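You operate a simulated robot arm through the tools that you are given. There is no shell and no other tool.

You run a simulated robot arm. Do the job below in one go: nothing can be reset, and whatever is moved stays where it is left.

TASK
Pull the bent shim and fit the one that closes the gap found.
Fine: loosen the wing knob first and tighten it last; the other shims stay out. Where these are worked on the way, their far stop is far enough and under half their travel is too little: wing knob.
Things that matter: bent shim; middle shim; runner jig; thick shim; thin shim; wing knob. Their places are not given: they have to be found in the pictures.

Only the result counts: the job must be done as asked and must still hold three seconds after the hand-in. Knocking over, shifting, dropping, spilling or breaking anything else fails it.

THE ROBOT
A 6-joint arm with a two-finger parallel gripper, fixed in place. Base frame: the origin is at the foot of the arm, x ahead of it, y to its left, z up; the work surface is at about z = 800. Units: mm, rad, N and s.
With the tool pointing down near the work surface it reaches from about 240 to 640 mm from the base axis. Its first joint turns from -1.152 to 1.152 rad. Payload 2.7 kg.
Tool frame: the origin (TCP) lies between the finger pads and is the grasp point; the fingertips stand 23 mm ahead of it; z points along the fingers, y is the line along which they close. The gripper opens to 94 mm. The fingers are 38 mm wide and 10 mm thick; the gripper's body (54 by 96 mm) begins 39 mm behind the TCP.
Orientation is told as [roll, pitch, yaw] about the base's x, y, z axes, in that order, counted from this pose: with the fingers straight down and closing along the base's y, the tool's x points along the base's -x, its y along +y and its z along -z.

THE INTERFACE
- The arm moves only by the tool apply_moves. Its argument "series" is a list of rows, each an object (a shift or turn left out is 0, a gripper value left out holds the last) with "dp": the shift along the tool's x, y, z in mm, a list of three; "angular": the turn, a rotation vector about the tool's x, y, z in rad, a list of three; "gripper": the closure, from 0 (fully open) to 1 (shut). In form: [{"dp": [dx, dy, dz], "angular": [ax, ay, az], "gripper": gripper}, ...]. A call has 1 to 20 rows; each row shifts and turns the commanded pose from where the row before left it, along the tool's axes as they then stand. Each row takes 0.2 s and may step no farther than 50 mm and 0.15 rad from the row before; otherwise, or with a gripper value out of range, the whole call is refused. A pose out of reach is approached as far as the arm can. The call stops where the force on the tool passes 60 N (or 10 N more than at its start, if that is more) or the arm is blocked; 0.2 s more then pass. Each finger travels about 45 mm/s and halts on what it meets, pressing with about 41 N; the grip force reading is that of the motor and also rises with nothing between the fingers. The clock runs only during rows and for 0.2 s after the last one: add rows that do not move to give the fingers time. The reply holds the time, the measured pose of the TCP, the force on the tool along the base axes, the opening and the grip force, in the units named above and with some noise, with the torque about the TCP (base axes, N m) and any sound that the robot's microphone picked up, and new pictures: "views" is both (left out), scene, wrist or none.
- Cameras (640 x 400 px; columns grow to the right, rows downward): "scene" is fixed at [80.8, -436.3, 1409.5]; the picture's right is [0.73, -0.69, 0.00], its down [-0.36, -0.39, -0.85] and it looks along [0.58, 0.62, -0.53] (base axes); focal length 360 px, centre (320, 200). "wrist" rides on the gripper at [86, 16, -75] in the tool frame; the picture's right is [-0.18, 0.98, 0.00], its down [-0.58, -0.11, -0.81] and it looks along [-0.79, -0.15, 0.59] (tool axes); focal length 243 px, centre (320, 200).
- locate(camera, pixels): for up to 12 pixels [column, row] of the newest picture of that camera ("zoom" is the newest enlarged one), the place [x, y, z] in the base frame of the surface seen there, good to about 3 mm. No time passes.
- inspect(camera, box): a new picture of the part [left, top, right, bottom] of that camera's present view, enlarged. No time passes.
- job_done(): hands the job in; it is judged then, once.

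Open the gripper and draw the arm clear of the work before you hand the job in, unless the task says otherwise.

The tools are called after "Emit:" as name(argument=value, ...) on one line, values as JSON. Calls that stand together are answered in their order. apply_moves: Moves the arm, as the interface text tells. Its arguments: {"type":"object","properties":{"series":{"type":"array"},"views":{"type":"string","enum":["both","scene","wrist","none"]}},"required":["series"]} The other tools are called the same way: locate (camera, pixels) gives the place of the surface under pixels of a picture; inspect (camera, box) takes an enlarged picture of a part of a camera's view; job_done () hands the job in.

At the start:

```text
t: 0.0
position: [377.9, -49.6, 1182.8]
tool_rot: [-0.004, -0.002, 0.0]
wrist_force: [0.4, -0.5, 0.2]
wrist_torque: [0.02, 0.0, -0.01]
gripper_width: 93.9
grasp_force: 0.1
```

scene: 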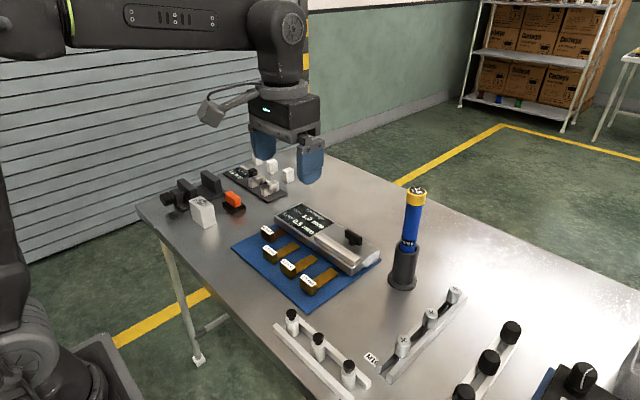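
wrist: 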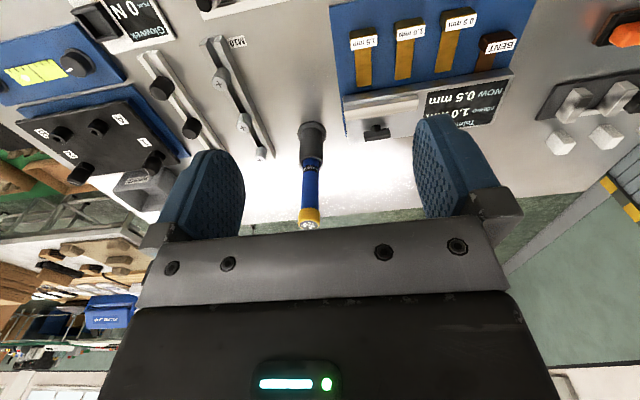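

I see the jig with a display around (320,235) in the scene picture and shims on a blue mat. I'll enlarge both views to read the labels.

Emit:
inspect(camera="scene", box=[220, 190, 400, 310])

Emit:
inspect(camera="wrist", box=[320, 0, 560, 150])

```text
3.33 times, centred on (310, 250) of scene
```

zoom: 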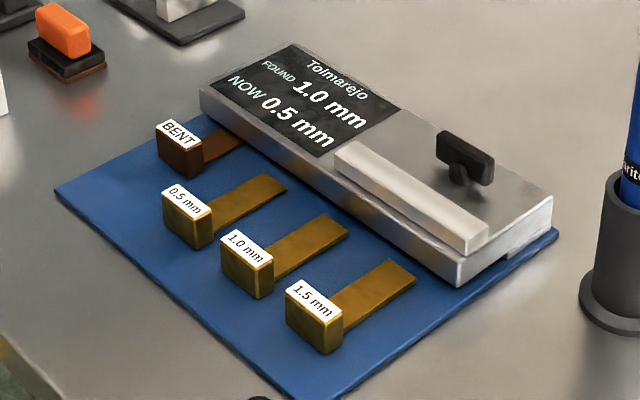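

```text
2.67 times, centred on (440, 75) of wrist
```

zoom: 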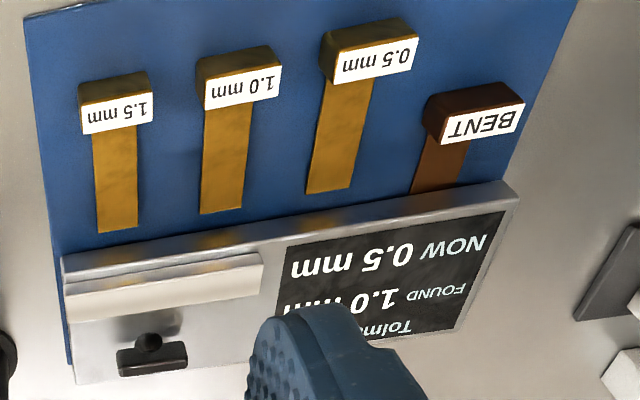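

The display reads FOUND 1.0 mm, NOW 0.5 mm; the blocks carry BENT, 0.5, 1.0 and 1.5 mm labels. I'll locate the key points: handles, blades, knob and jig corners.

Emit:
inspect(camera="scene", box=[220, 190, 400, 310])

Emit:
locate(camera="scene", pixels=[[270, 227], [271, 252], [289, 266], [308, 281], [351, 236], [352, 243], [277, 217], [349, 272], [374, 246], [303, 205], [316, 233], [355, 260]])

```text
3.33 times, centred on (310, 250) of scene
```

zoom: 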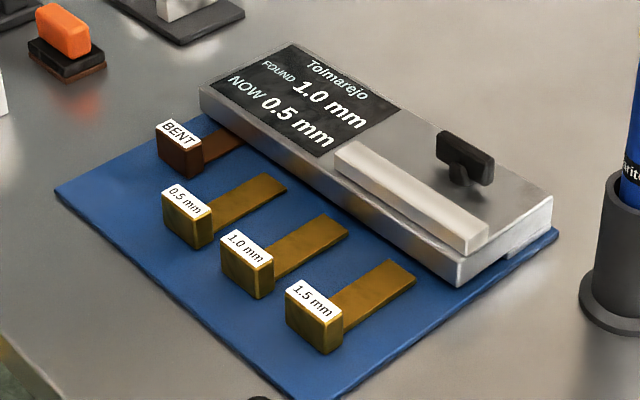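

```text
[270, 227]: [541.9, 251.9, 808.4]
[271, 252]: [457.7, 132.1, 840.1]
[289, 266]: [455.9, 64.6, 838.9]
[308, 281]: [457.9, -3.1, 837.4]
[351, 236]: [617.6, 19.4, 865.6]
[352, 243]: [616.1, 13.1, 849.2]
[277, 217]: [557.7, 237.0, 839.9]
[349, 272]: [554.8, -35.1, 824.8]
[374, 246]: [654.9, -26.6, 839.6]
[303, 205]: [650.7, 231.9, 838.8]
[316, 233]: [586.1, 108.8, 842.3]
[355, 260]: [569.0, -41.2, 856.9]
```

I'll take precise points on the enlarged scene picture: BENT handle corners, 1.0 mm handle corners and blade, the jig's front face and slot, and the knob.

Emit:
locate(camera="zoom", pixels=[[163, 120], [201, 138], [157, 140], [186, 177], [205, 150], [238, 143], [170, 130], [180, 160], [222, 130], [190, 147], [202, 85], [202, 105]])

Emit:
locate(camera="zoom", pixels=[[235, 230], [273, 258], [221, 245], [257, 270], [257, 297], [222, 262], [275, 268], [318, 218], [347, 232], [310, 245], [165, 188], [213, 222]])

Emit:
locate(camera="zoom", pixels=[[438, 135], [493, 160], [465, 158], [436, 155], [490, 185], [460, 180], [465, 150], [460, 260], [460, 283], [552, 200], [345, 150], [475, 245]])

```text
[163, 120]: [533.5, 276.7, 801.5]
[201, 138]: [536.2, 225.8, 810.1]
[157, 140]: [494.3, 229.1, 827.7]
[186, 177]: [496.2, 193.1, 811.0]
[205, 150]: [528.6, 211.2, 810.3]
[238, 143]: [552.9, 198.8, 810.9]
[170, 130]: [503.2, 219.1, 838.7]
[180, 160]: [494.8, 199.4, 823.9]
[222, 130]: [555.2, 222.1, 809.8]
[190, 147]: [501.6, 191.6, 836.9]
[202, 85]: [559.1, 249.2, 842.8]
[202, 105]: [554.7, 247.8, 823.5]
```

```text
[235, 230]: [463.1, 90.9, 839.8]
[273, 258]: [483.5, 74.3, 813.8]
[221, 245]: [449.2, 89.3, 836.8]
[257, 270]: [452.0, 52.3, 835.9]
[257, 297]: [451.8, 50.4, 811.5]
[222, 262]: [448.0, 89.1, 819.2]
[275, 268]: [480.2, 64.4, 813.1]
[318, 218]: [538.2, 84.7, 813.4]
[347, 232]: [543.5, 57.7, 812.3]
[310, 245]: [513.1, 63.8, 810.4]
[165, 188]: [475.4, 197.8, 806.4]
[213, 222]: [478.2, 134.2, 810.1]
```

```text
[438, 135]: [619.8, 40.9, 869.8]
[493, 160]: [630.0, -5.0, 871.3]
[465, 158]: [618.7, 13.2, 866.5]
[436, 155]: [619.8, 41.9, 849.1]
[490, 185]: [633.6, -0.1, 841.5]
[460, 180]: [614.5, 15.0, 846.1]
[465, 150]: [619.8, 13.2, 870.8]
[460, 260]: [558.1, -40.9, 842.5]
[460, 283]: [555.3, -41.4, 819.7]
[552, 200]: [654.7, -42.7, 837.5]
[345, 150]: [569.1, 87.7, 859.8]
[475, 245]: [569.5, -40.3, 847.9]
```

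The wing of the knob lies roughly along y at about (619, 18), top z 871, and the BENT shim's handle is at about (500, 210) with its blade running into the jig along +x. I'll bring the wrist camera nearer to view the jig's front.

Emit:
apply_moves(series=[{"dp": [-12, 21, 31]}, {"dp": [-12, 21, 31]}, {"dp": [-12, 21, 31]}, {"dp": [-12, 21, 31]}, {"dp": [-12, 21, 31]}, {"dp": [-12, 21, 31]}, {"dp": [-12, 21, 31]}, {"dp": [0, 0, 0]}])

```text
t: 1.8
position: [460.5, 96.7, 964.0]
tool_rot: [-0.002, -0.001, -0.001]
wrist_force: [-0.2, 0.3, 0.3]
wrist_torque: [0.03, -0.01, -0.01]
gripper_width: 93.9
grasp_force: 0.0
```

scene: 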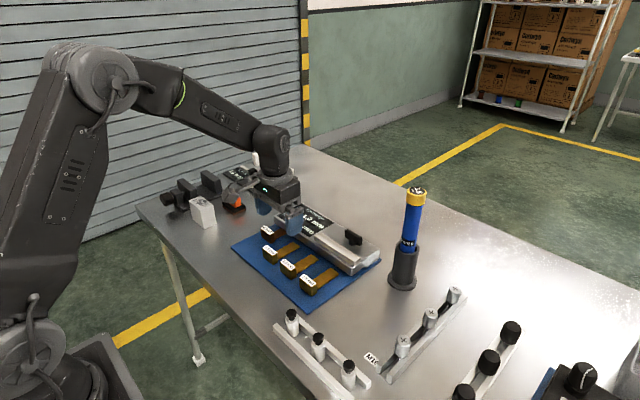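
wrist: 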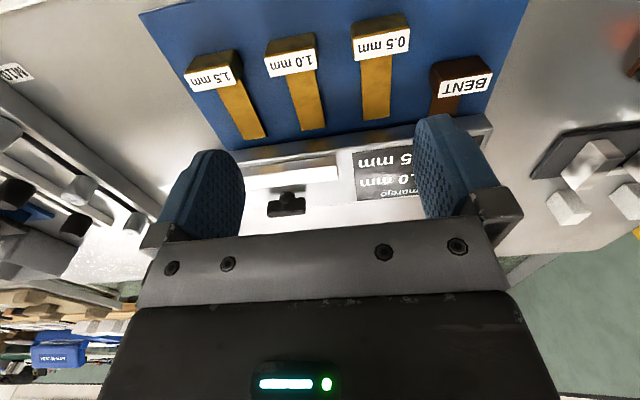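

I'll enlarge the wrist view on the jig's front edge around (400,130) to see where the shim slot is.

Emit:
inspect(camera="wrist", box=[180, 30, 500, 230])

Emit:
inspect(camera="scene", box=[290, 190, 390, 290])

```text
2.00 times, centred on (340, 130) of wrist
```

zoom: 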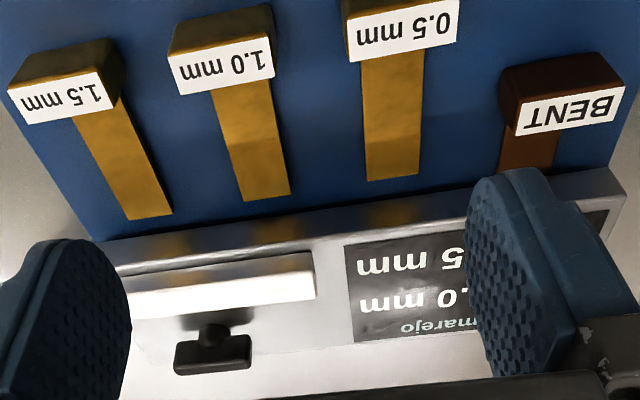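

```text
4.00 times, centred on (340, 240) of scene
```

zoom: 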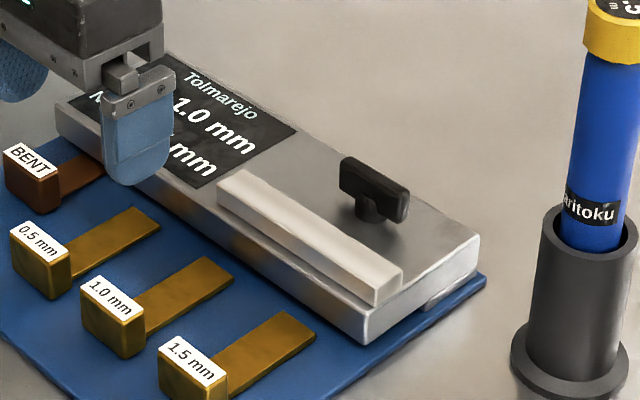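

The knob is a black wing at wrist (287,205); I'll locate its ends and stem, plus the clamp bar, in both views.

Emit:
locate(camera="wrist", pixels=[[269, 203], [303, 201], [270, 213], [304, 210], [287, 207], [286, 193], [286, 198], [248, 180], [335, 170], [290, 176], [430, 100], [450, 100]])

Emit:
locate(camera="zoom", pixels=[[342, 160], [350, 165], [395, 190], [405, 195], [372, 178], [342, 185], [400, 218], [370, 212], [370, 195], [450, 303], [435, 310], [375, 330]])

```text
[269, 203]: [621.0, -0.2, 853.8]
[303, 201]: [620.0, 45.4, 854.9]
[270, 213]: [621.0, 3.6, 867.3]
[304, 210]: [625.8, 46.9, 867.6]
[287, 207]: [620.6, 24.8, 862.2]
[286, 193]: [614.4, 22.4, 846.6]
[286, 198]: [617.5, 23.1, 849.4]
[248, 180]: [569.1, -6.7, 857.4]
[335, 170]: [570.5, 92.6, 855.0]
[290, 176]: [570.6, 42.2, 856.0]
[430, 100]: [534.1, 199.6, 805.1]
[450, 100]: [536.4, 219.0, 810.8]
```

```text
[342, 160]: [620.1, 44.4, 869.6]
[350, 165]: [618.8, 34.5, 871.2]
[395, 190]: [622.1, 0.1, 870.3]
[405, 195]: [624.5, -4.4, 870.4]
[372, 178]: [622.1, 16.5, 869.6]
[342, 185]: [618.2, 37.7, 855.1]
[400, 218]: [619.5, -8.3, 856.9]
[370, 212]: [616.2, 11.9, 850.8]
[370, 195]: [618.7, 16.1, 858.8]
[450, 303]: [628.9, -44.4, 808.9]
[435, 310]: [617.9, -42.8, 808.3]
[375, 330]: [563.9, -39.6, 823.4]
```

The wing spans y ≈ -5…45 at x ≈ 620–628, z ≈ 853–871, so a grip needs the fingers closing along x (yaw -90°). I'll turn the tool in place high up, then check the clearances around the bar and the flashlight.

Emit:
apply_moves(series=[{"angular": [0, 0, 0.1428], "gripper": 0.6}, {"angular": [0, 0, 0.1428]}, {"angular": [0, 0, 0.1428]}, {"angular": [0, 0, 0.1428]}, {"angular": [0, 0, 0.1428]}, {"angular": [0, 0, 0.1428]}, {"angular": [0, 0, 0.1428]}, {"angular": [0, 0, 0.1428]}, {"angular": [0, 0, 0.1428]}, {"angular": [0, 0, 0.1428]}, {"angular": [0, 0, 0.1428]}, {"dp": [0, 0, 0]}])

Emit:
locate(camera="scene", pixels=[[402, 285], [415, 190], [408, 243], [351, 232], [385, 258], [346, 233], [364, 241], [351, 247], [390, 265], [340, 250], [328, 240], [320, 235]])

```text
t: 4.4
position: [460.5, 96.3, 964.5]
tool_rot: [0.002, -0.003, -1.576]
wrist_force: [-0.2, 0.1, -0.2]
wrist_torque: [0.01, 0.02, 0.0]
gripper_width: 37.9
grasp_force: 0.1
```

scene: 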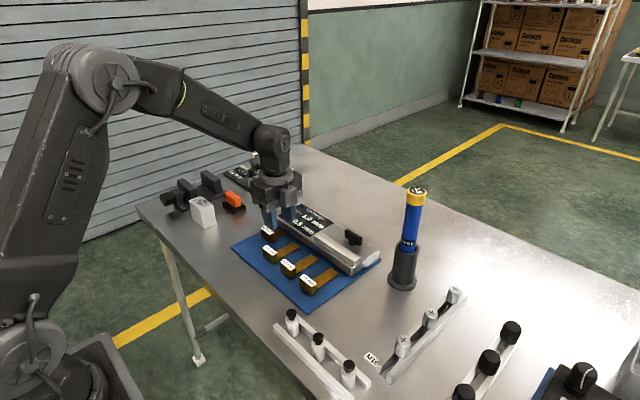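
wrist: 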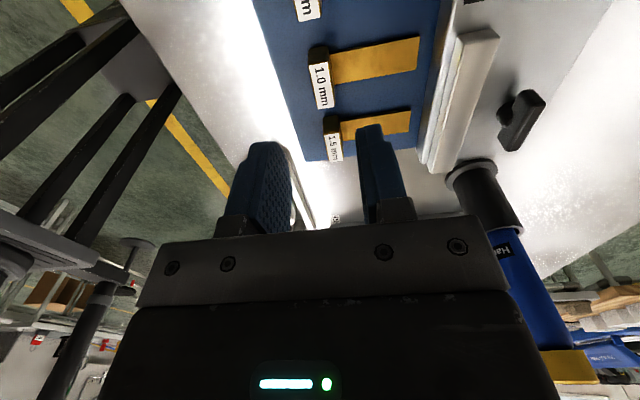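

```text
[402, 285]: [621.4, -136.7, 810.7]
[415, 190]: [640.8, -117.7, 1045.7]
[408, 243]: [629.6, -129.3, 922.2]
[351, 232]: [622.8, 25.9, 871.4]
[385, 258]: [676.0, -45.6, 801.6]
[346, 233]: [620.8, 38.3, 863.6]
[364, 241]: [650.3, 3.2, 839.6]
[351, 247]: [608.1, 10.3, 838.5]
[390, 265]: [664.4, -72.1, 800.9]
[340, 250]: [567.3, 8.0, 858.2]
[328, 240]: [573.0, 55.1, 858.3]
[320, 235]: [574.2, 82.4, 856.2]
```

The flashlight stands at about (635,-125) up to z 1046, so staying at y ≥ 0 is clear of it. I'll move above the knob at a safe height and look.

Emit:
apply_moves(series=[{"dp": [-19, 41, 0]}, {"dp": [-19, 41, 0]}, {"dp": [-19, 41, 0]}, {"dp": [-19, 40.5, 0]}, {"dp": [0, 0, 0]}])

```text
t: 5.6
position: [623.7, 19.4, 962.9]
tool_rot: [-0.001, -0.003, -1.571]
wrist_force: [0.1, -0.5, 0.4]
wrist_torque: [-0.02, -0.01, -0.01]
gripper_width: 37.4
grasp_force: 0.1
```

scene: 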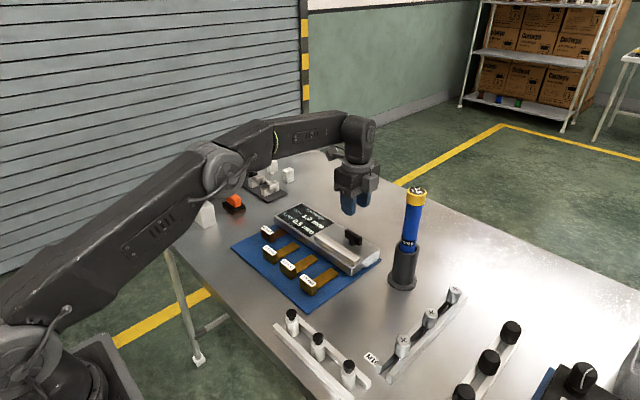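
wrist: 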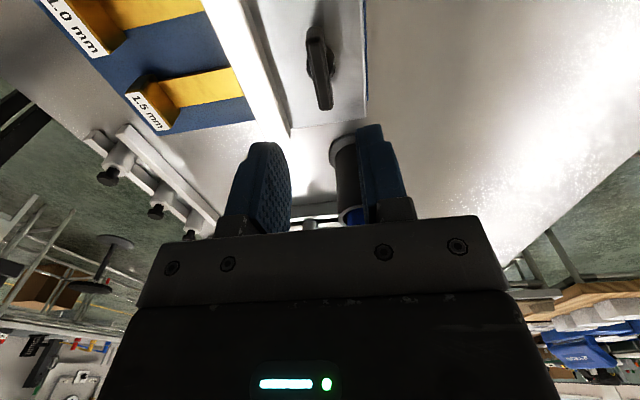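

The wing is visible between the fingers at wrist (320,68). I'll locate its corners and the bar's rear edge.

Emit:
inspect(camera="wrist", box=[220, 0, 420, 125])

Emit:
locate(camera="wrist", pixels=[[318, 30], [310, 45], [328, 42], [318, 100], [330, 100], [322, 70], [309, 68], [332, 72], [265, 60], [275, 100], [285, 60], [290, 100]])

```text
3.20 times, centred on (320, 62) of wrist
```

zoom: 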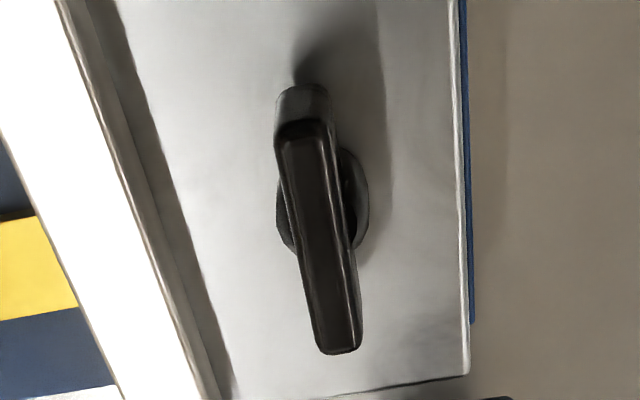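

```text
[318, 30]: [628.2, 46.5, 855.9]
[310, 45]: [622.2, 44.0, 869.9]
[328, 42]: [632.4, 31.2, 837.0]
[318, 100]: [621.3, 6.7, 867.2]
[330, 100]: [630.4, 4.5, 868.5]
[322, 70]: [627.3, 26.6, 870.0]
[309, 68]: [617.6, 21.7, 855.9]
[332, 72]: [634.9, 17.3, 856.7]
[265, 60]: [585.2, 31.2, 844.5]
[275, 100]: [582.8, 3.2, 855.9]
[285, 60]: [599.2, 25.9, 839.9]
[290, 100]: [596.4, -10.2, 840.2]
```

Wing top centre is about (626, 22, 870), with a wider collar under it at z ≈ 856, so I keep the tips at about z 859. I'll lower over the wing with the fingers at 38 mm opening.

Emit:
apply_moves(series=[{"dp": [2.6, 2.3, 30]}, {"dp": [0, 0, 30]}, {"dp": [0, 0, 12]}, {"dp": [0, 0, 8]}, {"dp": [0, 0, 0]}])

```text
t: 6.8
position: [627.0, 22.8, 884.4]
tool_rot: [0.001, -0.004, -1.571]
wrist_force: [-0.4, -0.9, -0.2]
wrist_torque: [-0.04, 0.01, -0.02]
gripper_width: 37.8
grasp_force: 0.1
```

scene: 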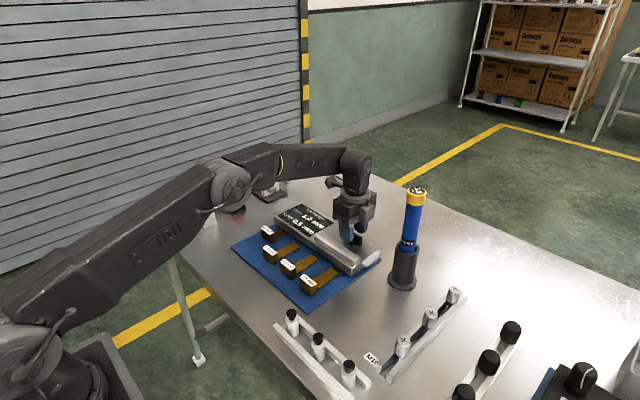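
wrist: 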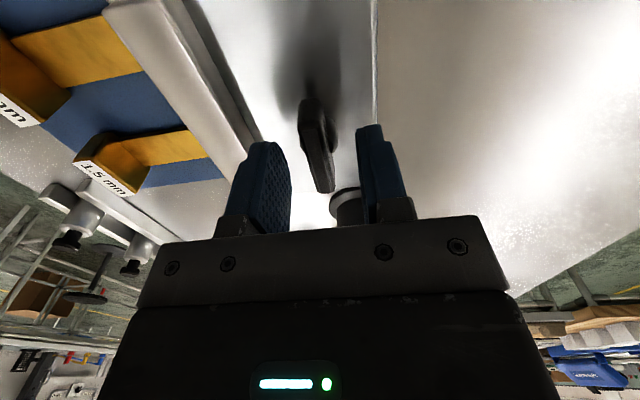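

The wing's far end at (322,190) lies between the fingertips. I'll zoom in to check that it's centred before closing.

Emit:
inspect(camera="wrist", box=[220, 80, 420, 230])

Emit:
inspect(camera="scene", box=[310, 190, 400, 270])

Emit:
locate(camera="wrist", pixels=[[305, 105], [300, 125], [318, 190], [333, 188], [325, 150], [310, 150], [337, 150], [245, 150], [285, 160], [362, 130]])

```text
2.67 times, centred on (320, 155) of wrist
```

zoom: 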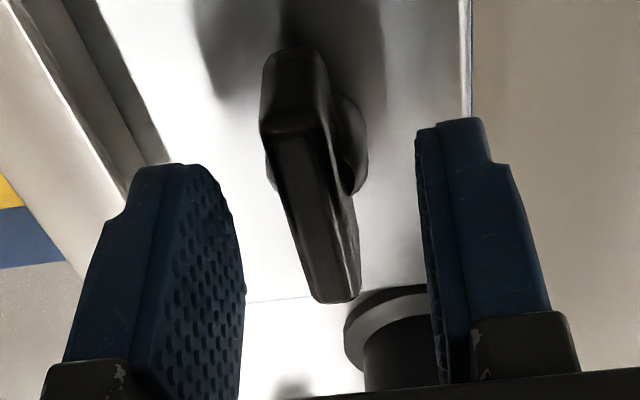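

```text
5.00 times, centred on (355, 230) of scene
```

zoom: 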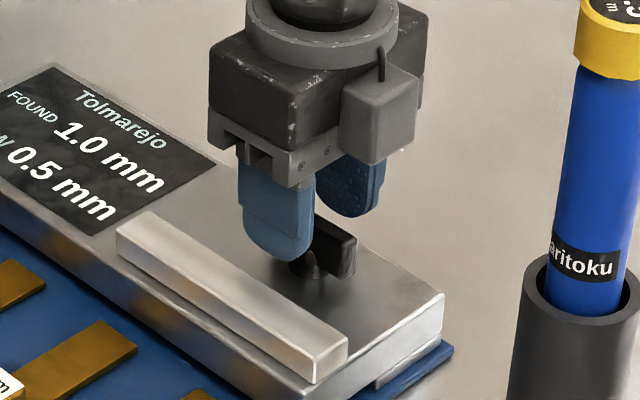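

```text
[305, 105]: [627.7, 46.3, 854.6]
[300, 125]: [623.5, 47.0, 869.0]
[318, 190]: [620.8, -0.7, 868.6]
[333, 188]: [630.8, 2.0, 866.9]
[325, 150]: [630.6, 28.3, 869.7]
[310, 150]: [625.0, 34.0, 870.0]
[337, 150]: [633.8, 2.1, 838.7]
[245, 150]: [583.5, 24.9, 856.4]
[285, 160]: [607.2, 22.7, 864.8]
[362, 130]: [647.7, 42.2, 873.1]
```

The wing (centre ≈ (626, 23)) is centred between the fingertips. I'll go down 3 mm more and close on it.

Emit:
apply_moves(series=[{"dp": [0, -0.5, 3.5]}, {"gripper": 1.0}, {"gripper": 1.0}, {"gripper": 1.0}, {"gripper": 1.0}])

```text
t: 8.0
position: [626.3, 23.5, 880.0]
tool_rot: [0.0, -0.004, -1.572]
wrist_force: [-7.0, -0.6, -0.2]
wrist_torque: [0.0, 0.12, 0.04]
gripper_width: 11.9
grasp_force: 44.9
```

scene: 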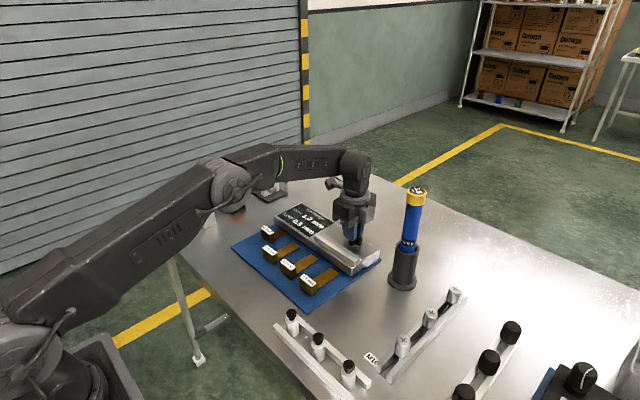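
wrist: 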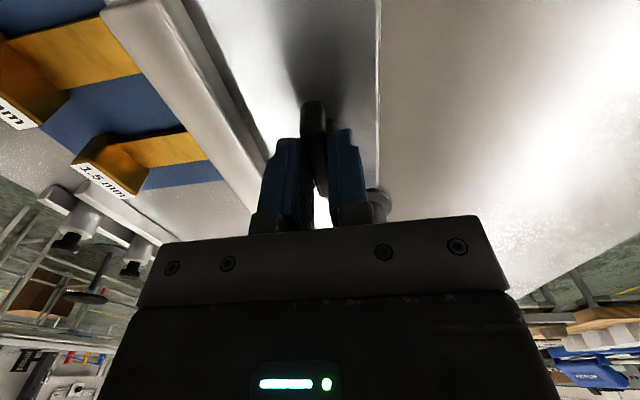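

The wing is gripped (11.9 mm, 45 N). I'll try a small counter-clockwise turn (loosening direction) and read the torque.

Emit:
apply_moves(series=[{"dp": [0, -0.5, 0], "angular": [0, 0, -0.07]}, {"angular": [0, 0, -0.07]}, {"angular": [0, 0, -0.07]}])

```text
t: 8.8
position: [625.9, 23.6, 880.4]
tool_rot: [-0.002, -0.004, -1.361]
wrist_force: [-11.8, -5.4, -1.2]
wrist_torque: [0.51, 0.26, -0.03]
gripper_width: 11.5
grasp_force: 45.2
```

scene: 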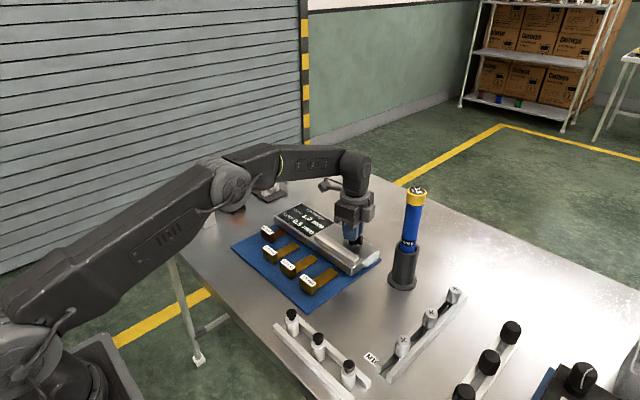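
wrist: 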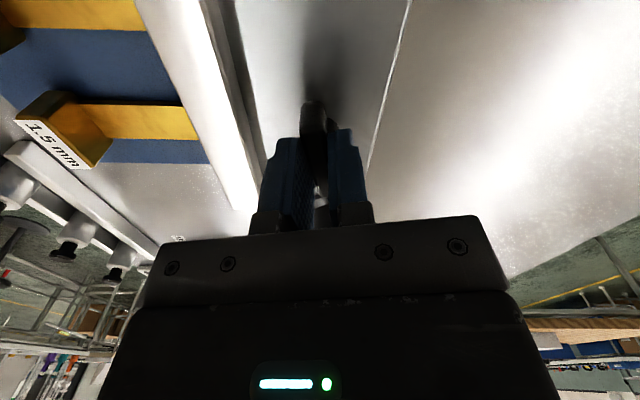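

The wing turned along by 0.21 rad with hardly any torque; only a small side force (-12,-5 N) shows. I'll shift ~1 mm to relieve it and continue counter-clockwise.

Emit:
apply_moves(series=[{"dp": [-0.3, -1.1, 0], "angular": [0, 0, -0.1]}, {"angular": [0, 0, -0.1]}, {"angular": [0, 0, -0.1]}, {"angular": [0, 0, -0.1]}], views="scene")

```text
t: 9.8
position: [624.5, 21.9, 881.0]
tool_rot: [-0.003, 0.0, -0.959]
wrist_force: [-18.5, -4.4, -8.2]
wrist_torque: [-1.11, -0.65, -0.08]
gripper_width: 12.0
grasp_force: 45.4
```

scene: 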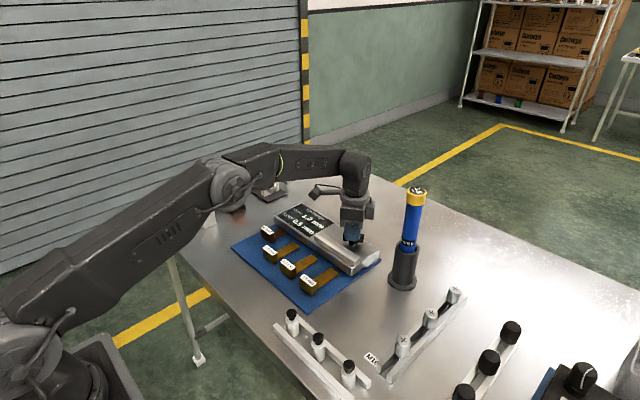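

Turning continues (yaw -0.96); side force in x has risen to -18 N, so I'll shift -1.5 mm in x and carry on, checking the wing's picture.

Emit:
apply_moves(series=[{"dp": [0.5, -1.5, 0], "angular": [0, 0, -0.05]}, {"angular": [0, 0, -0.1]}, {"angular": [0, 0, -0.1]}], views="both")

Emit:
inspect(camera="scene", box=[310, 190, 400, 270])

```text
t: 10.6
position: [624.3, 22.4, 882.0]
tool_rot: [0.001, -0.005, -0.71]
wrist_force: [8.0, -0.7, -16.8]
wrist_torque: [0.71, 0.7, -0.05]
gripper_width: 11.7
grasp_force: 45.2
```

scene: 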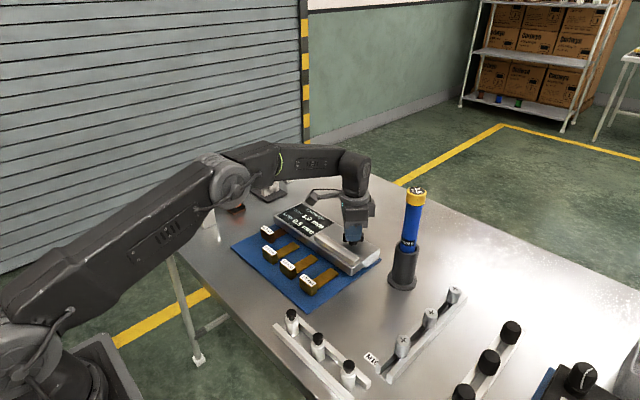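
wrist: 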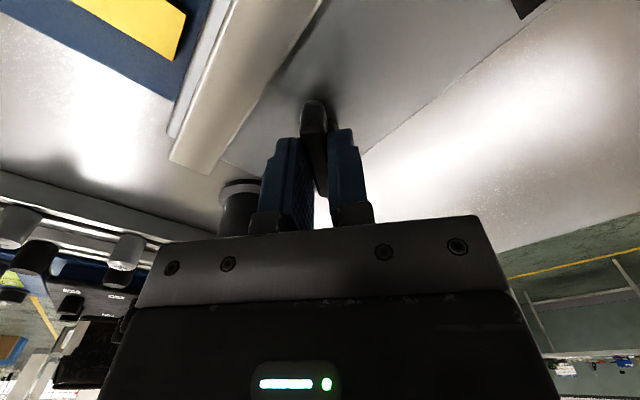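

```text
5.00 times, centred on (355, 230) of scene
```

zoom: 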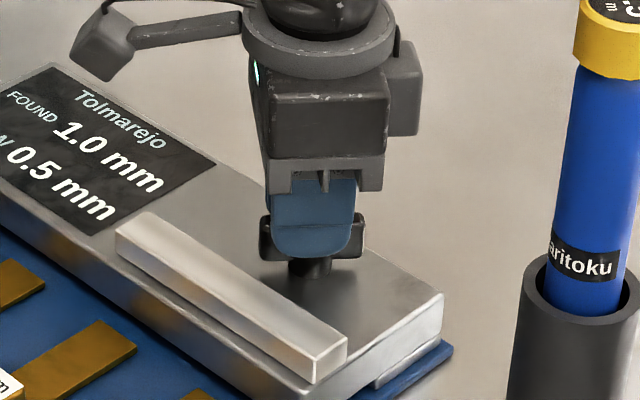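

The wing follows well (now ~0.86 rad turned). Force on the tool is -17 N in z, so I'll lower 1.5 mm to relieve it and keep turning.

Emit:
apply_moves(series=[{"dp": [0, 0.3, 1.5], "angular": [0, 0, -0.05]}, {"angular": [0, 0, -0.1]}, {"angular": [0, 0, -0.1]}, {"angular": [0, 0, -0.1]}], views="scene")

```text
t: 11.6
position: [623.3, 20.4, 880.9]
tool_rot: [-0.003, -0.002, -0.361]
wrist_force: [-12.5, -7.4, -4.3]
wrist_torque: [-0.41, -0.99, -0.02]
gripper_width: 11.8
grasp_force: 44.8
```

scene: 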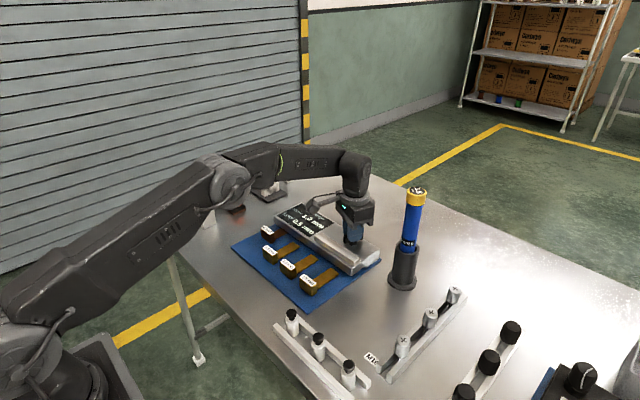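

Still turning freely at yaw -0.36, side force (-12,-7) N. I'll shift ~1 mm accordingly and turn further.

Emit:
apply_moves(series=[{"dp": [0.7, -0.9, 0.3], "angular": [0, 0, -0.08]}, {"angular": [0, 0, -0.1]}, {"angular": [0, 0, -0.1]}, {"angular": [0, 0, -0.08]}], views="both")

Emit:
inspect(camera="scene", box=[310, 190, 400, 270])

```text
t: 12.6
position: [623.6, 18.9, 880.6]
tool_rot: [-0.006, -0.002, 0.0]
wrist_force: [1.9, -17.3, 2.8]
wrist_torque: [-0.05, 1.4, -0.09]
gripper_width: 12.0
grasp_force: 44.8
```

scene: 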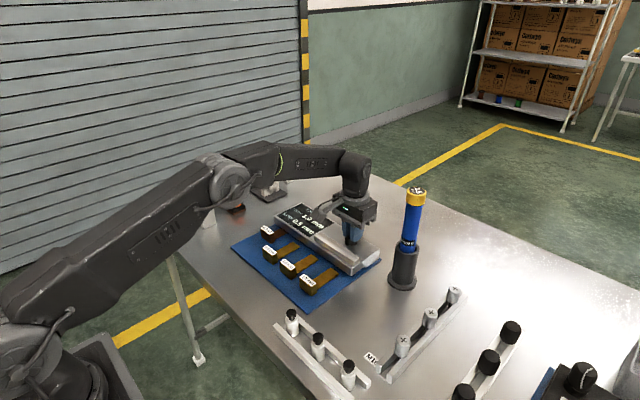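
wrist: 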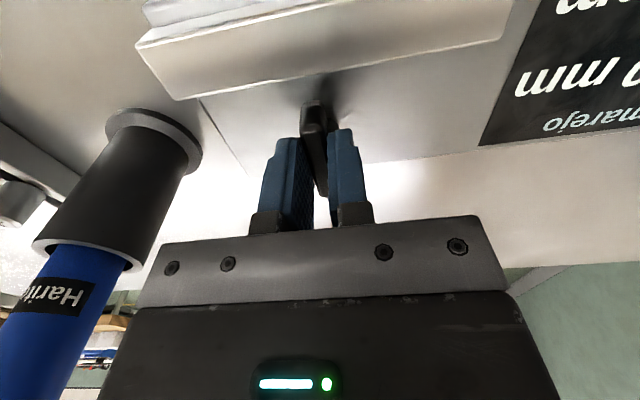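

```text
5.00 times, centred on (355, 230) of scene
```

zoom: 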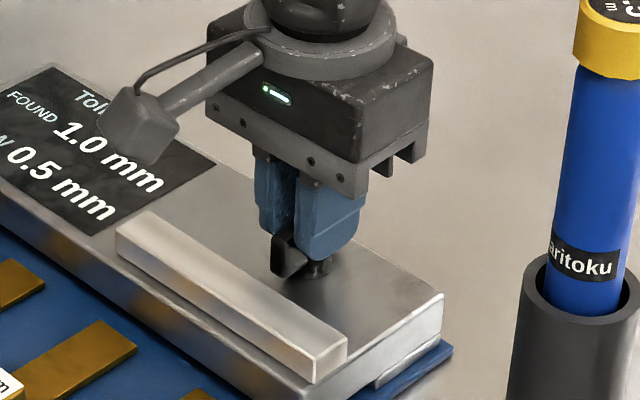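

A quarter turn done with no stop felt yet; side force -17 N in y, so I'll shift -1.3 mm in y and turn on, watching for a stop.

Emit:
apply_moves(series=[{"dp": [0, -1.3, -0.2], "angular": [0, 0, -0.08]}, {"angular": [0, 0, -0.1]}, {"angular": [0, 0, -0.1]}, {"angular": [0, 0, -0.08]}], views="scene")

```text
t: 13.6
position: [622.4, 19.2, 881.3]
tool_rot: [-0.004, -0.002, 0.358]
wrist_force: [-8.1, -17.2, 7.3]
wrist_torque: [0.35, -0.95, -0.05]
gripper_width: 11.8
grasp_force: 45.1
```

scene: 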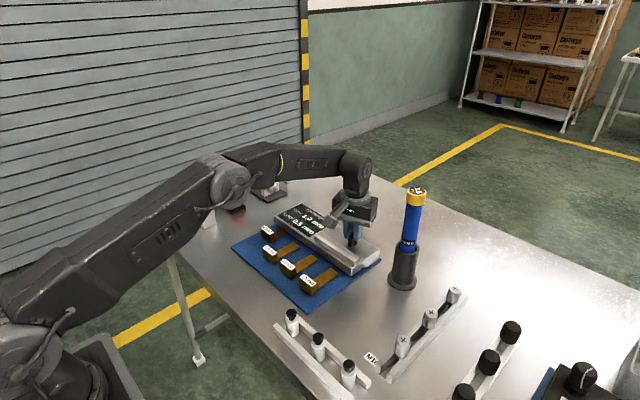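

Now 1.93 rad turned and still no stop. Shift a bit for the side force (-8,-17) and continue.

Emit:
apply_moves(series=[{"dp": [0.9, -0.95, -0.3], "angular": [0, 0, -0.08]}, {"angular": [0, 0, -0.1]}, {"angular": [0, 0, -0.1]}, {"angular": [0, 0, -0.08]}], views="scene")

Emit:
inspect(camera="scene", box=[310, 190, 420, 290])

```text
t: 14.6
position: [624.7, 17.6, 881.0]
tool_rot: [-0.003, -0.001, 0.713]
wrist_force: [11.1, -11.4, 4.5]
wrist_torque: [-0.13, 0.37, -1.85]
gripper_width: 12.0
grasp_force: 44.9
```

scene: 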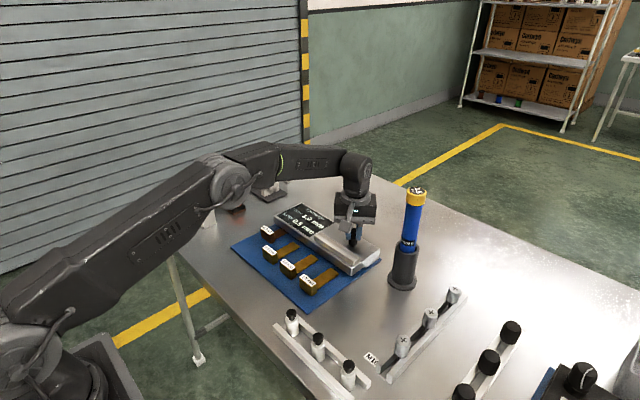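

```text
4.00 times, centred on (365, 240) of scene
```

zoom: 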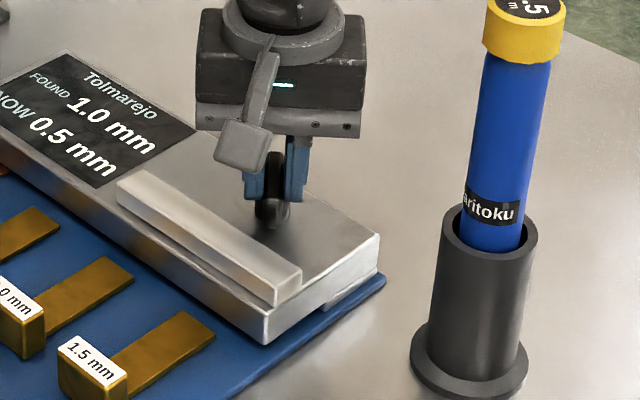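

Torque about z jumped to -1.85 N·m at yaw 0.71 (about 2.28 rad turned), suggesting the far stop. I'll nudge slightly more to confirm.

Emit:
apply_moves(series=[{"angular": [0, 0, -0.04]}, {"dp": [0, 0, 0]}], views="wrist")

```text
t: 15.2
position: [623.4, 19.1, 881.2]
tool_rot: [-0.005, -0.001, 0.756]
wrist_force: [5.8, -13.7, 4.9]
wrist_torque: [0.82, -0.79, -1.88]
gripper_width: 13.7
grasp_force: 44.9
```

wrist: 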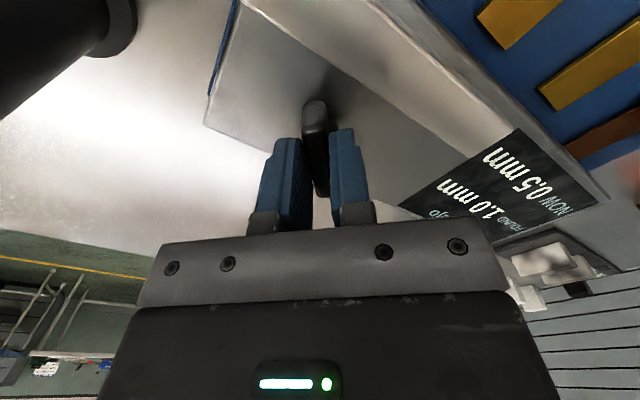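

The fingers are now pried to 13.7 mm with no further wing motion: the far stop is reached. I'll ease back, open slightly and rise.

Emit:
apply_moves(series=[{"angular": [0, 0, 0.06]}, {"gripper": 0.65}, {"gripper": 0.65}, {"gripper": 0.65}, {"dp": [0, 0, -20]}, {"dp": [0, 0, -30]}, {"dp": [0, 0, -40]}, {"dp": [0, 0, 0]}])

Emit:
inspect(camera="scene", box=[240, 190, 400, 310])

```text
t: 17.0
position: [621.3, 20.6, 969.6]
tool_rot: [-0.005, 0.0, 0.698]
wrist_force: [-0.2, -1.0, 0.6]
wrist_torque: [0.02, 0.0, -0.04]
gripper_width: 32.8
grasp_force: 0.1
```

scene: 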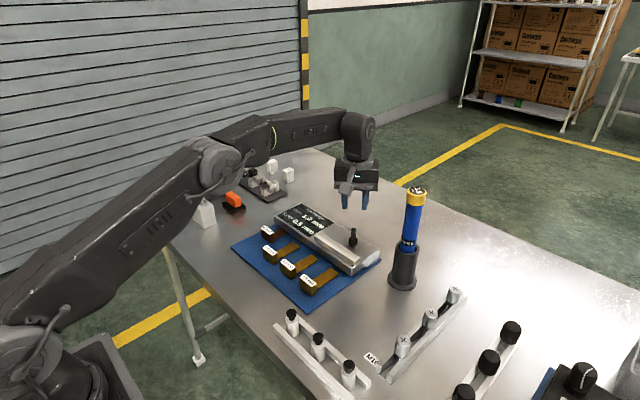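
wrist: 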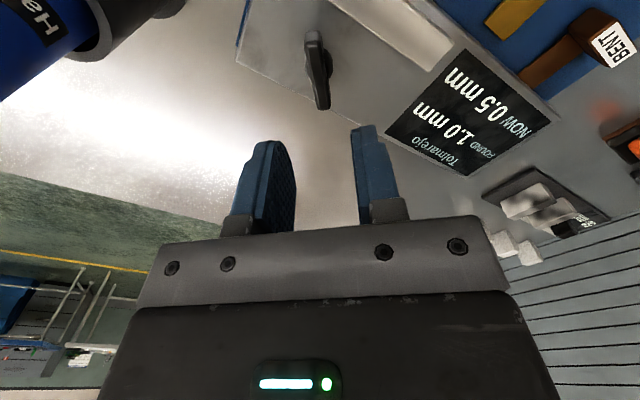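

```text
3.33 times, centred on (320, 250) of scene
```

zoom: 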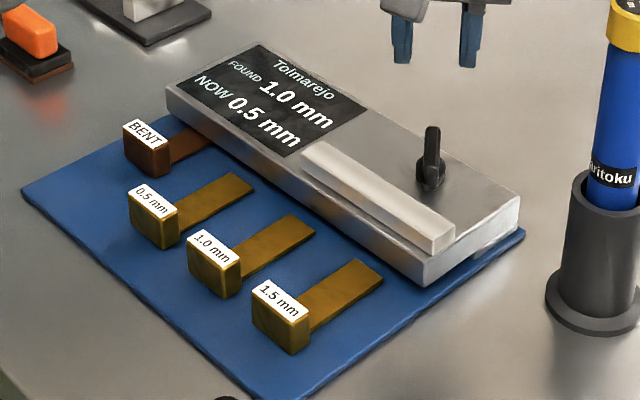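

The wing now points diagonally, i.e. fully loosened; the display still reads FOUND 1.0 / NOW 0.5. Next I'll turn the tool back to yaw 0, open it, and move toward the BENT shim with a slight forward tilt to view the jig's slot from the front.

Emit:
apply_moves(series=[{"angular": [0, 0, 0.1396], "gripper": 0.0}, {"angular": [0, 0, 0.1396]}, {"angular": [0, 0, 0.1396]}, {"angular": [0, 0, 0.1396]}, {"angular": [0, 0, 0.1396]}, {"dp": [30, 30.6, 10]}, {"dp": [30, 30.6, 10]}, {"dp": [30, 30.6, 10]}, {"dp": [30, 30.6, 10]}, {"dp": [30, 30.6, 10]}, {"dp": [30, 30.6, 10]}, {"dp": [30, 30.6, 10]}, {"angular": [0, -0.15, 0]}, {"angular": [0, -0.15, 0]}, {"dp": [0, 0, 0]}])

```text
t: 20.2
position: [412.6, 232.5, 898.8]
tool_rot: [-0.002, -0.302, 0.001]
wrist_force: [-1.0, -0.3, -0.5]
wrist_torque: [-0.02, -0.03, 0.01]
gripper_width: 94.0
grasp_force: 0.0
```

scene: 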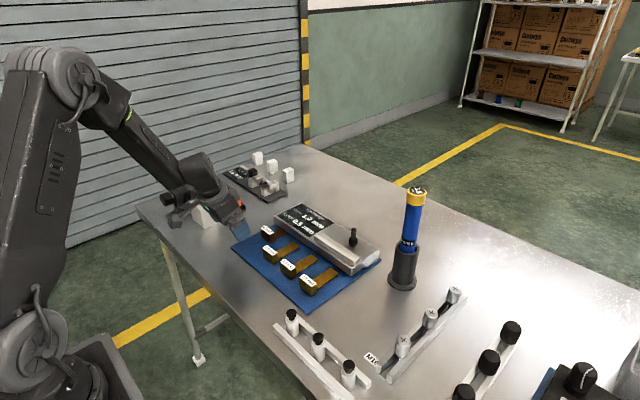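
wrist: 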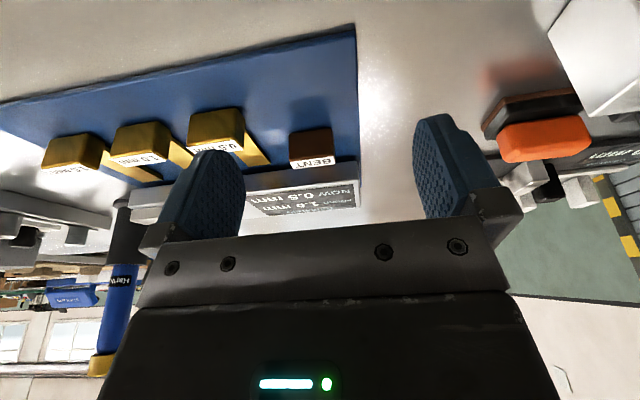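

The BENT handle is at wrist (312,148) with the jig's front face just behind it at rows 160–190. I'll zoom in there.

Emit:
inspect(camera="wrist", box=[230, 100, 390, 220])

Emit:
inspect(camera="scene", box=[230, 195, 330, 275])

```text
3.33 times, centred on (310, 160) of wrist
```

zoom: 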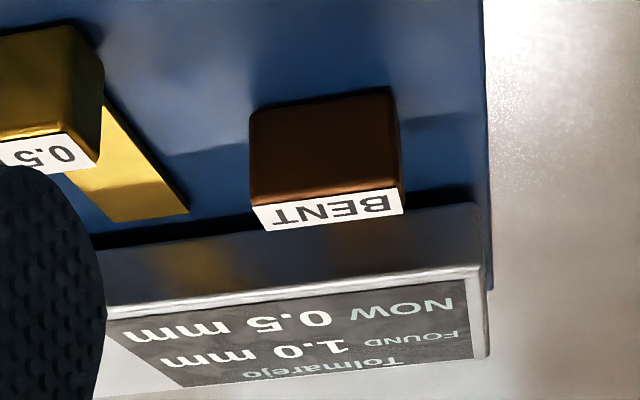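

```text
5.00 times, centred on (280, 235) of scene
```

zoom: 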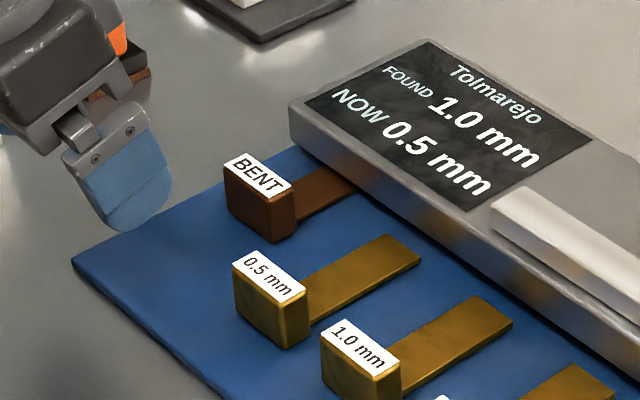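

I'll locate precise points of the BENT handle, its blade, and the 1.0 mm shim from this zoom.

Emit:
locate(camera="zoom", pixels=[[246, 152], [228, 168], [278, 192], [293, 178], [226, 195], [270, 215], [271, 240], [228, 212], [283, 235], [296, 220], [310, 200], [345, 185]])

Emit:
locate(camera="zoom", pixels=[[343, 322], [325, 340], [378, 370], [399, 350], [405, 365], [402, 380], [468, 297], [512, 323], [460, 340], [345, 178], [350, 195], [310, 130]])

Emit:
locate(camera="wrist", pixels=[[294, 130], [329, 128], [294, 150], [330, 147], [296, 157], [330, 153], [305, 165], [350, 155], [270, 168], [340, 165], [330, 120], [300, 175]])

```text
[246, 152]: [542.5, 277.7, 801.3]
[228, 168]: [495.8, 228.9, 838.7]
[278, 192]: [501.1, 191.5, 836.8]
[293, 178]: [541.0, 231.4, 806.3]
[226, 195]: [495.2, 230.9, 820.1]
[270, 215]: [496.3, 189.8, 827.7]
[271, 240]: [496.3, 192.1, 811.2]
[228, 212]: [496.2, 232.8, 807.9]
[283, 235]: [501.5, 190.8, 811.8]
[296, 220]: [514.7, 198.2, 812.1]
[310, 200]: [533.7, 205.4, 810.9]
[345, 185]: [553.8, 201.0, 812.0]
```

```text
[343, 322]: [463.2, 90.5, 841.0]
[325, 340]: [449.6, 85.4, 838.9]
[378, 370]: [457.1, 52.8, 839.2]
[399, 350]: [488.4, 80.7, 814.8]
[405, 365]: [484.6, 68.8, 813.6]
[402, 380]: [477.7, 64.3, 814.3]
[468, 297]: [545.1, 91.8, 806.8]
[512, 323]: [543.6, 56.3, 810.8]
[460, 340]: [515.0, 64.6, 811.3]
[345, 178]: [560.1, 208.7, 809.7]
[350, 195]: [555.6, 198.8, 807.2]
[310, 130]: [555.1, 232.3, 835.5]
```

```text
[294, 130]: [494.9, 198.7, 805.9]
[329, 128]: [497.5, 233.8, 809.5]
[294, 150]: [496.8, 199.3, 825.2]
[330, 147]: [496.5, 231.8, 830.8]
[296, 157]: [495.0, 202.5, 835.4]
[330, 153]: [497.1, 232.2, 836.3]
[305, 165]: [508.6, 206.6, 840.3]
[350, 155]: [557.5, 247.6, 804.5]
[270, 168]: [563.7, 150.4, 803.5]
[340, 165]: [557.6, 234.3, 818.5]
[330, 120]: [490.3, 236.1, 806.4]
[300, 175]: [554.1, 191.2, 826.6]
```

BENT handle: front face x ≈ 495.5, y 192–232, z 808–839; the 1.0 mm one: front x ≈ 449, y 51–91. I'll look for a free spot on the table to lay the bent shim and check the nearby objects' places.

Emit:
locate(camera="scene", pixels=[[245, 265], [265, 290], [232, 245], [305, 311], [290, 330], [240, 300], [215, 260], [202, 225], [235, 210], [225, 245], [180, 240], [250, 320]])

Emit:
locate(camera="wrist", pixels=[[375, 60], [400, 40], [450, 40], [500, 40], [550, 30], [520, 140], [490, 110], [575, 90], [300, 20], [200, 40], [100, 60], [380, 120]])

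```text
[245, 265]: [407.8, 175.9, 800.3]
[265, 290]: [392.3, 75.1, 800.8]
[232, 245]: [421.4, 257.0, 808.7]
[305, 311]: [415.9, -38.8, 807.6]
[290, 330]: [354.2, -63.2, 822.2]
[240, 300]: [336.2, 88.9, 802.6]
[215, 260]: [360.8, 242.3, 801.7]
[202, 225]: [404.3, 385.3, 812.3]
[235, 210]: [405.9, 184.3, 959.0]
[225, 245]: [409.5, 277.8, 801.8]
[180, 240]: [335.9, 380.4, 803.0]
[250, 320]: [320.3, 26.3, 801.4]
```

```text
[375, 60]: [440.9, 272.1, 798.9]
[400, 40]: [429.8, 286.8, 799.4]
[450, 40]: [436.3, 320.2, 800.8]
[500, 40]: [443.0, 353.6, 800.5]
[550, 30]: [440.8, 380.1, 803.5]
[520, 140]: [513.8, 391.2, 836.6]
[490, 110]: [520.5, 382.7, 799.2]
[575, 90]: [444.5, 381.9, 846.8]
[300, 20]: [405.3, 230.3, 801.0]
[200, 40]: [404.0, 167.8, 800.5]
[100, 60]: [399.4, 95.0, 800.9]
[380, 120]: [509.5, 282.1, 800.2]
```

The table left of the mat (x 400–530, y 270–350, z 800) is free; I'll lay the bent shim there. Now I'll straighten the tool, narrow the fingers to ~60 mm and go above the BENT handle at (503, 212).

Emit:
apply_moves(series=[{"angular": [0, 0.15, 0], "gripper": 0.36}, {"angular": [0, 0.152, 0]}, {"dp": [-45.2, -10.2, 0]}, {"dp": [-45.2, -10.2, 0]}, {"dp": [0, 0, 20]}, {"dp": [0, 0, 0]}])

```text
refused: row 2 steps farther than a row can; nothing moved
```

Row 2 was over the turn limit; I'll repeat with smaller turns.

Emit:
apply_moves(series=[{"angular": [0, 0.148, 0], "gripper": 0.36}, {"angular": [0, 0.148, 0]}, {"angular": [0, 0.006, 0], "dp": [-45.2, -10.2, 0]}, {"dp": [-45.2, -10.2, 0]}, {"dp": [0, 0, 20]}, {"dp": [0, 0, 0]}])

```text
t: 21.6
position: [504.8, 212.1, 880.4]
tool_rot: [-0.003, 0.001, 0.0]
wrist_force: [0.4, 0.0, 0.2]
wrist_torque: [0.0, 0.0, 0.01]
gripper_width: 60.1
grasp_force: 0.1
```

scene: 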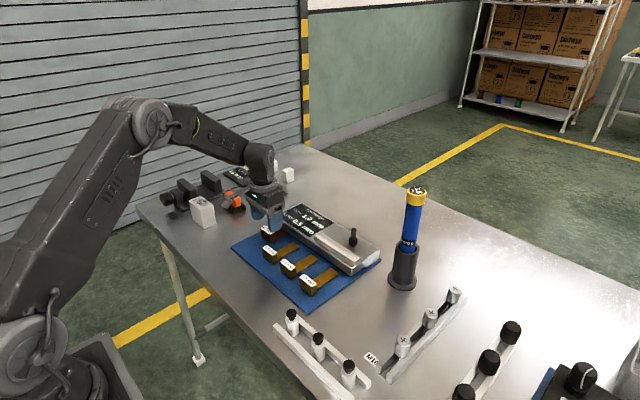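
wrist: 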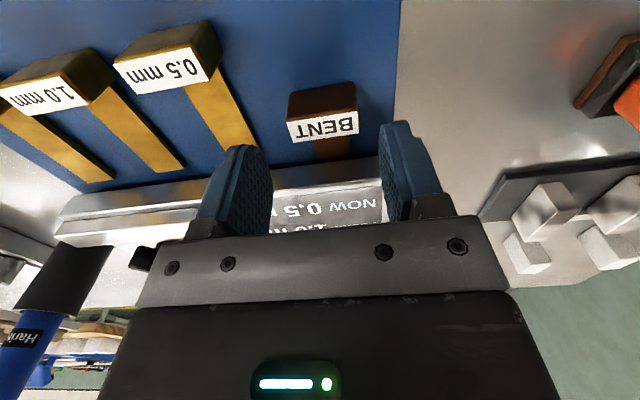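

The BENT label is centred at wrist (323,128) between the fingers. I'll verify its corners by locate before descending.

Emit:
locate(camera="wrist", pixels=[[290, 122], [356, 112], [291, 141], [357, 133], [323, 128], [290, 100], [354, 90], [316, 150], [348, 150], [222, 150], [190, 90]])

Emit:
inspect(camera="wrist", box=[240, 60, 400, 180])

```text
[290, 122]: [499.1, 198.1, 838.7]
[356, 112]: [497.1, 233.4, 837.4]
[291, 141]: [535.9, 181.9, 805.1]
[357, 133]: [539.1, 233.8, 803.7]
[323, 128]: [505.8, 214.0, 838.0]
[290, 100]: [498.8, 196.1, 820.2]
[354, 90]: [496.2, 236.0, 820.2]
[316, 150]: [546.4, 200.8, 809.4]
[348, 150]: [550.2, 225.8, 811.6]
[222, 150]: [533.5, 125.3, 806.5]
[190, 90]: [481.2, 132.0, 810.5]
```

```text
3.33 times, centred on (320, 120) of wrist
```

zoom: 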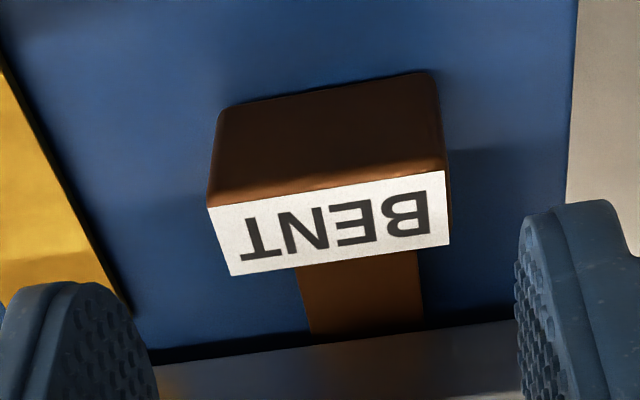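

Handle centre is about (504, 214). I'll shift 2 mm in y, descend to TCP z ≈ 837 and close.

Emit:
apply_moves(series=[{"dp": [0, 1.8, 20]}, {"dp": [0, 0, 15]}, {"dp": [0, 0, 8]}, {"dp": [0, 0, 0]}, {"gripper": 1.0}, {"gripper": 1.0}, {"gripper": 1.0}])

```text
t: 23.2
position: [502.9, 213.1, 838.1]
tool_rot: [-0.004, 0.0, 0.0]
wrist_force: [0.5, -8.8, -1.4]
wrist_torque: [0.33, 0.17, 0.13]
gripper_width: 41.7
grasp_force: 45.0
```

scene: 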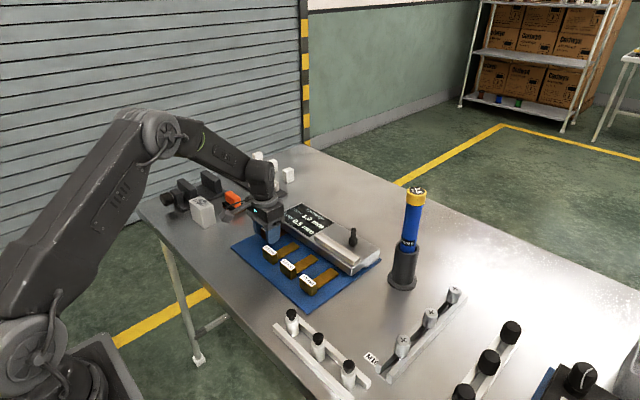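
wrist: 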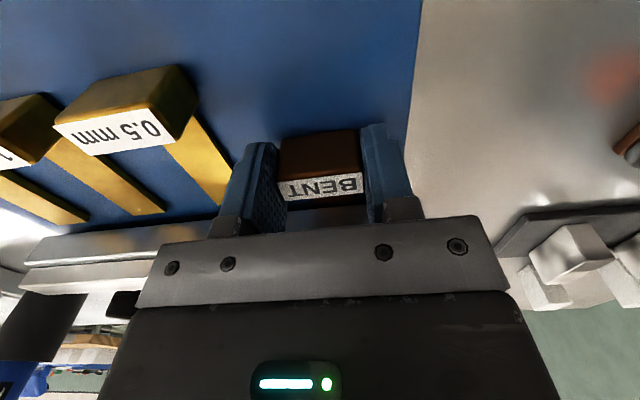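

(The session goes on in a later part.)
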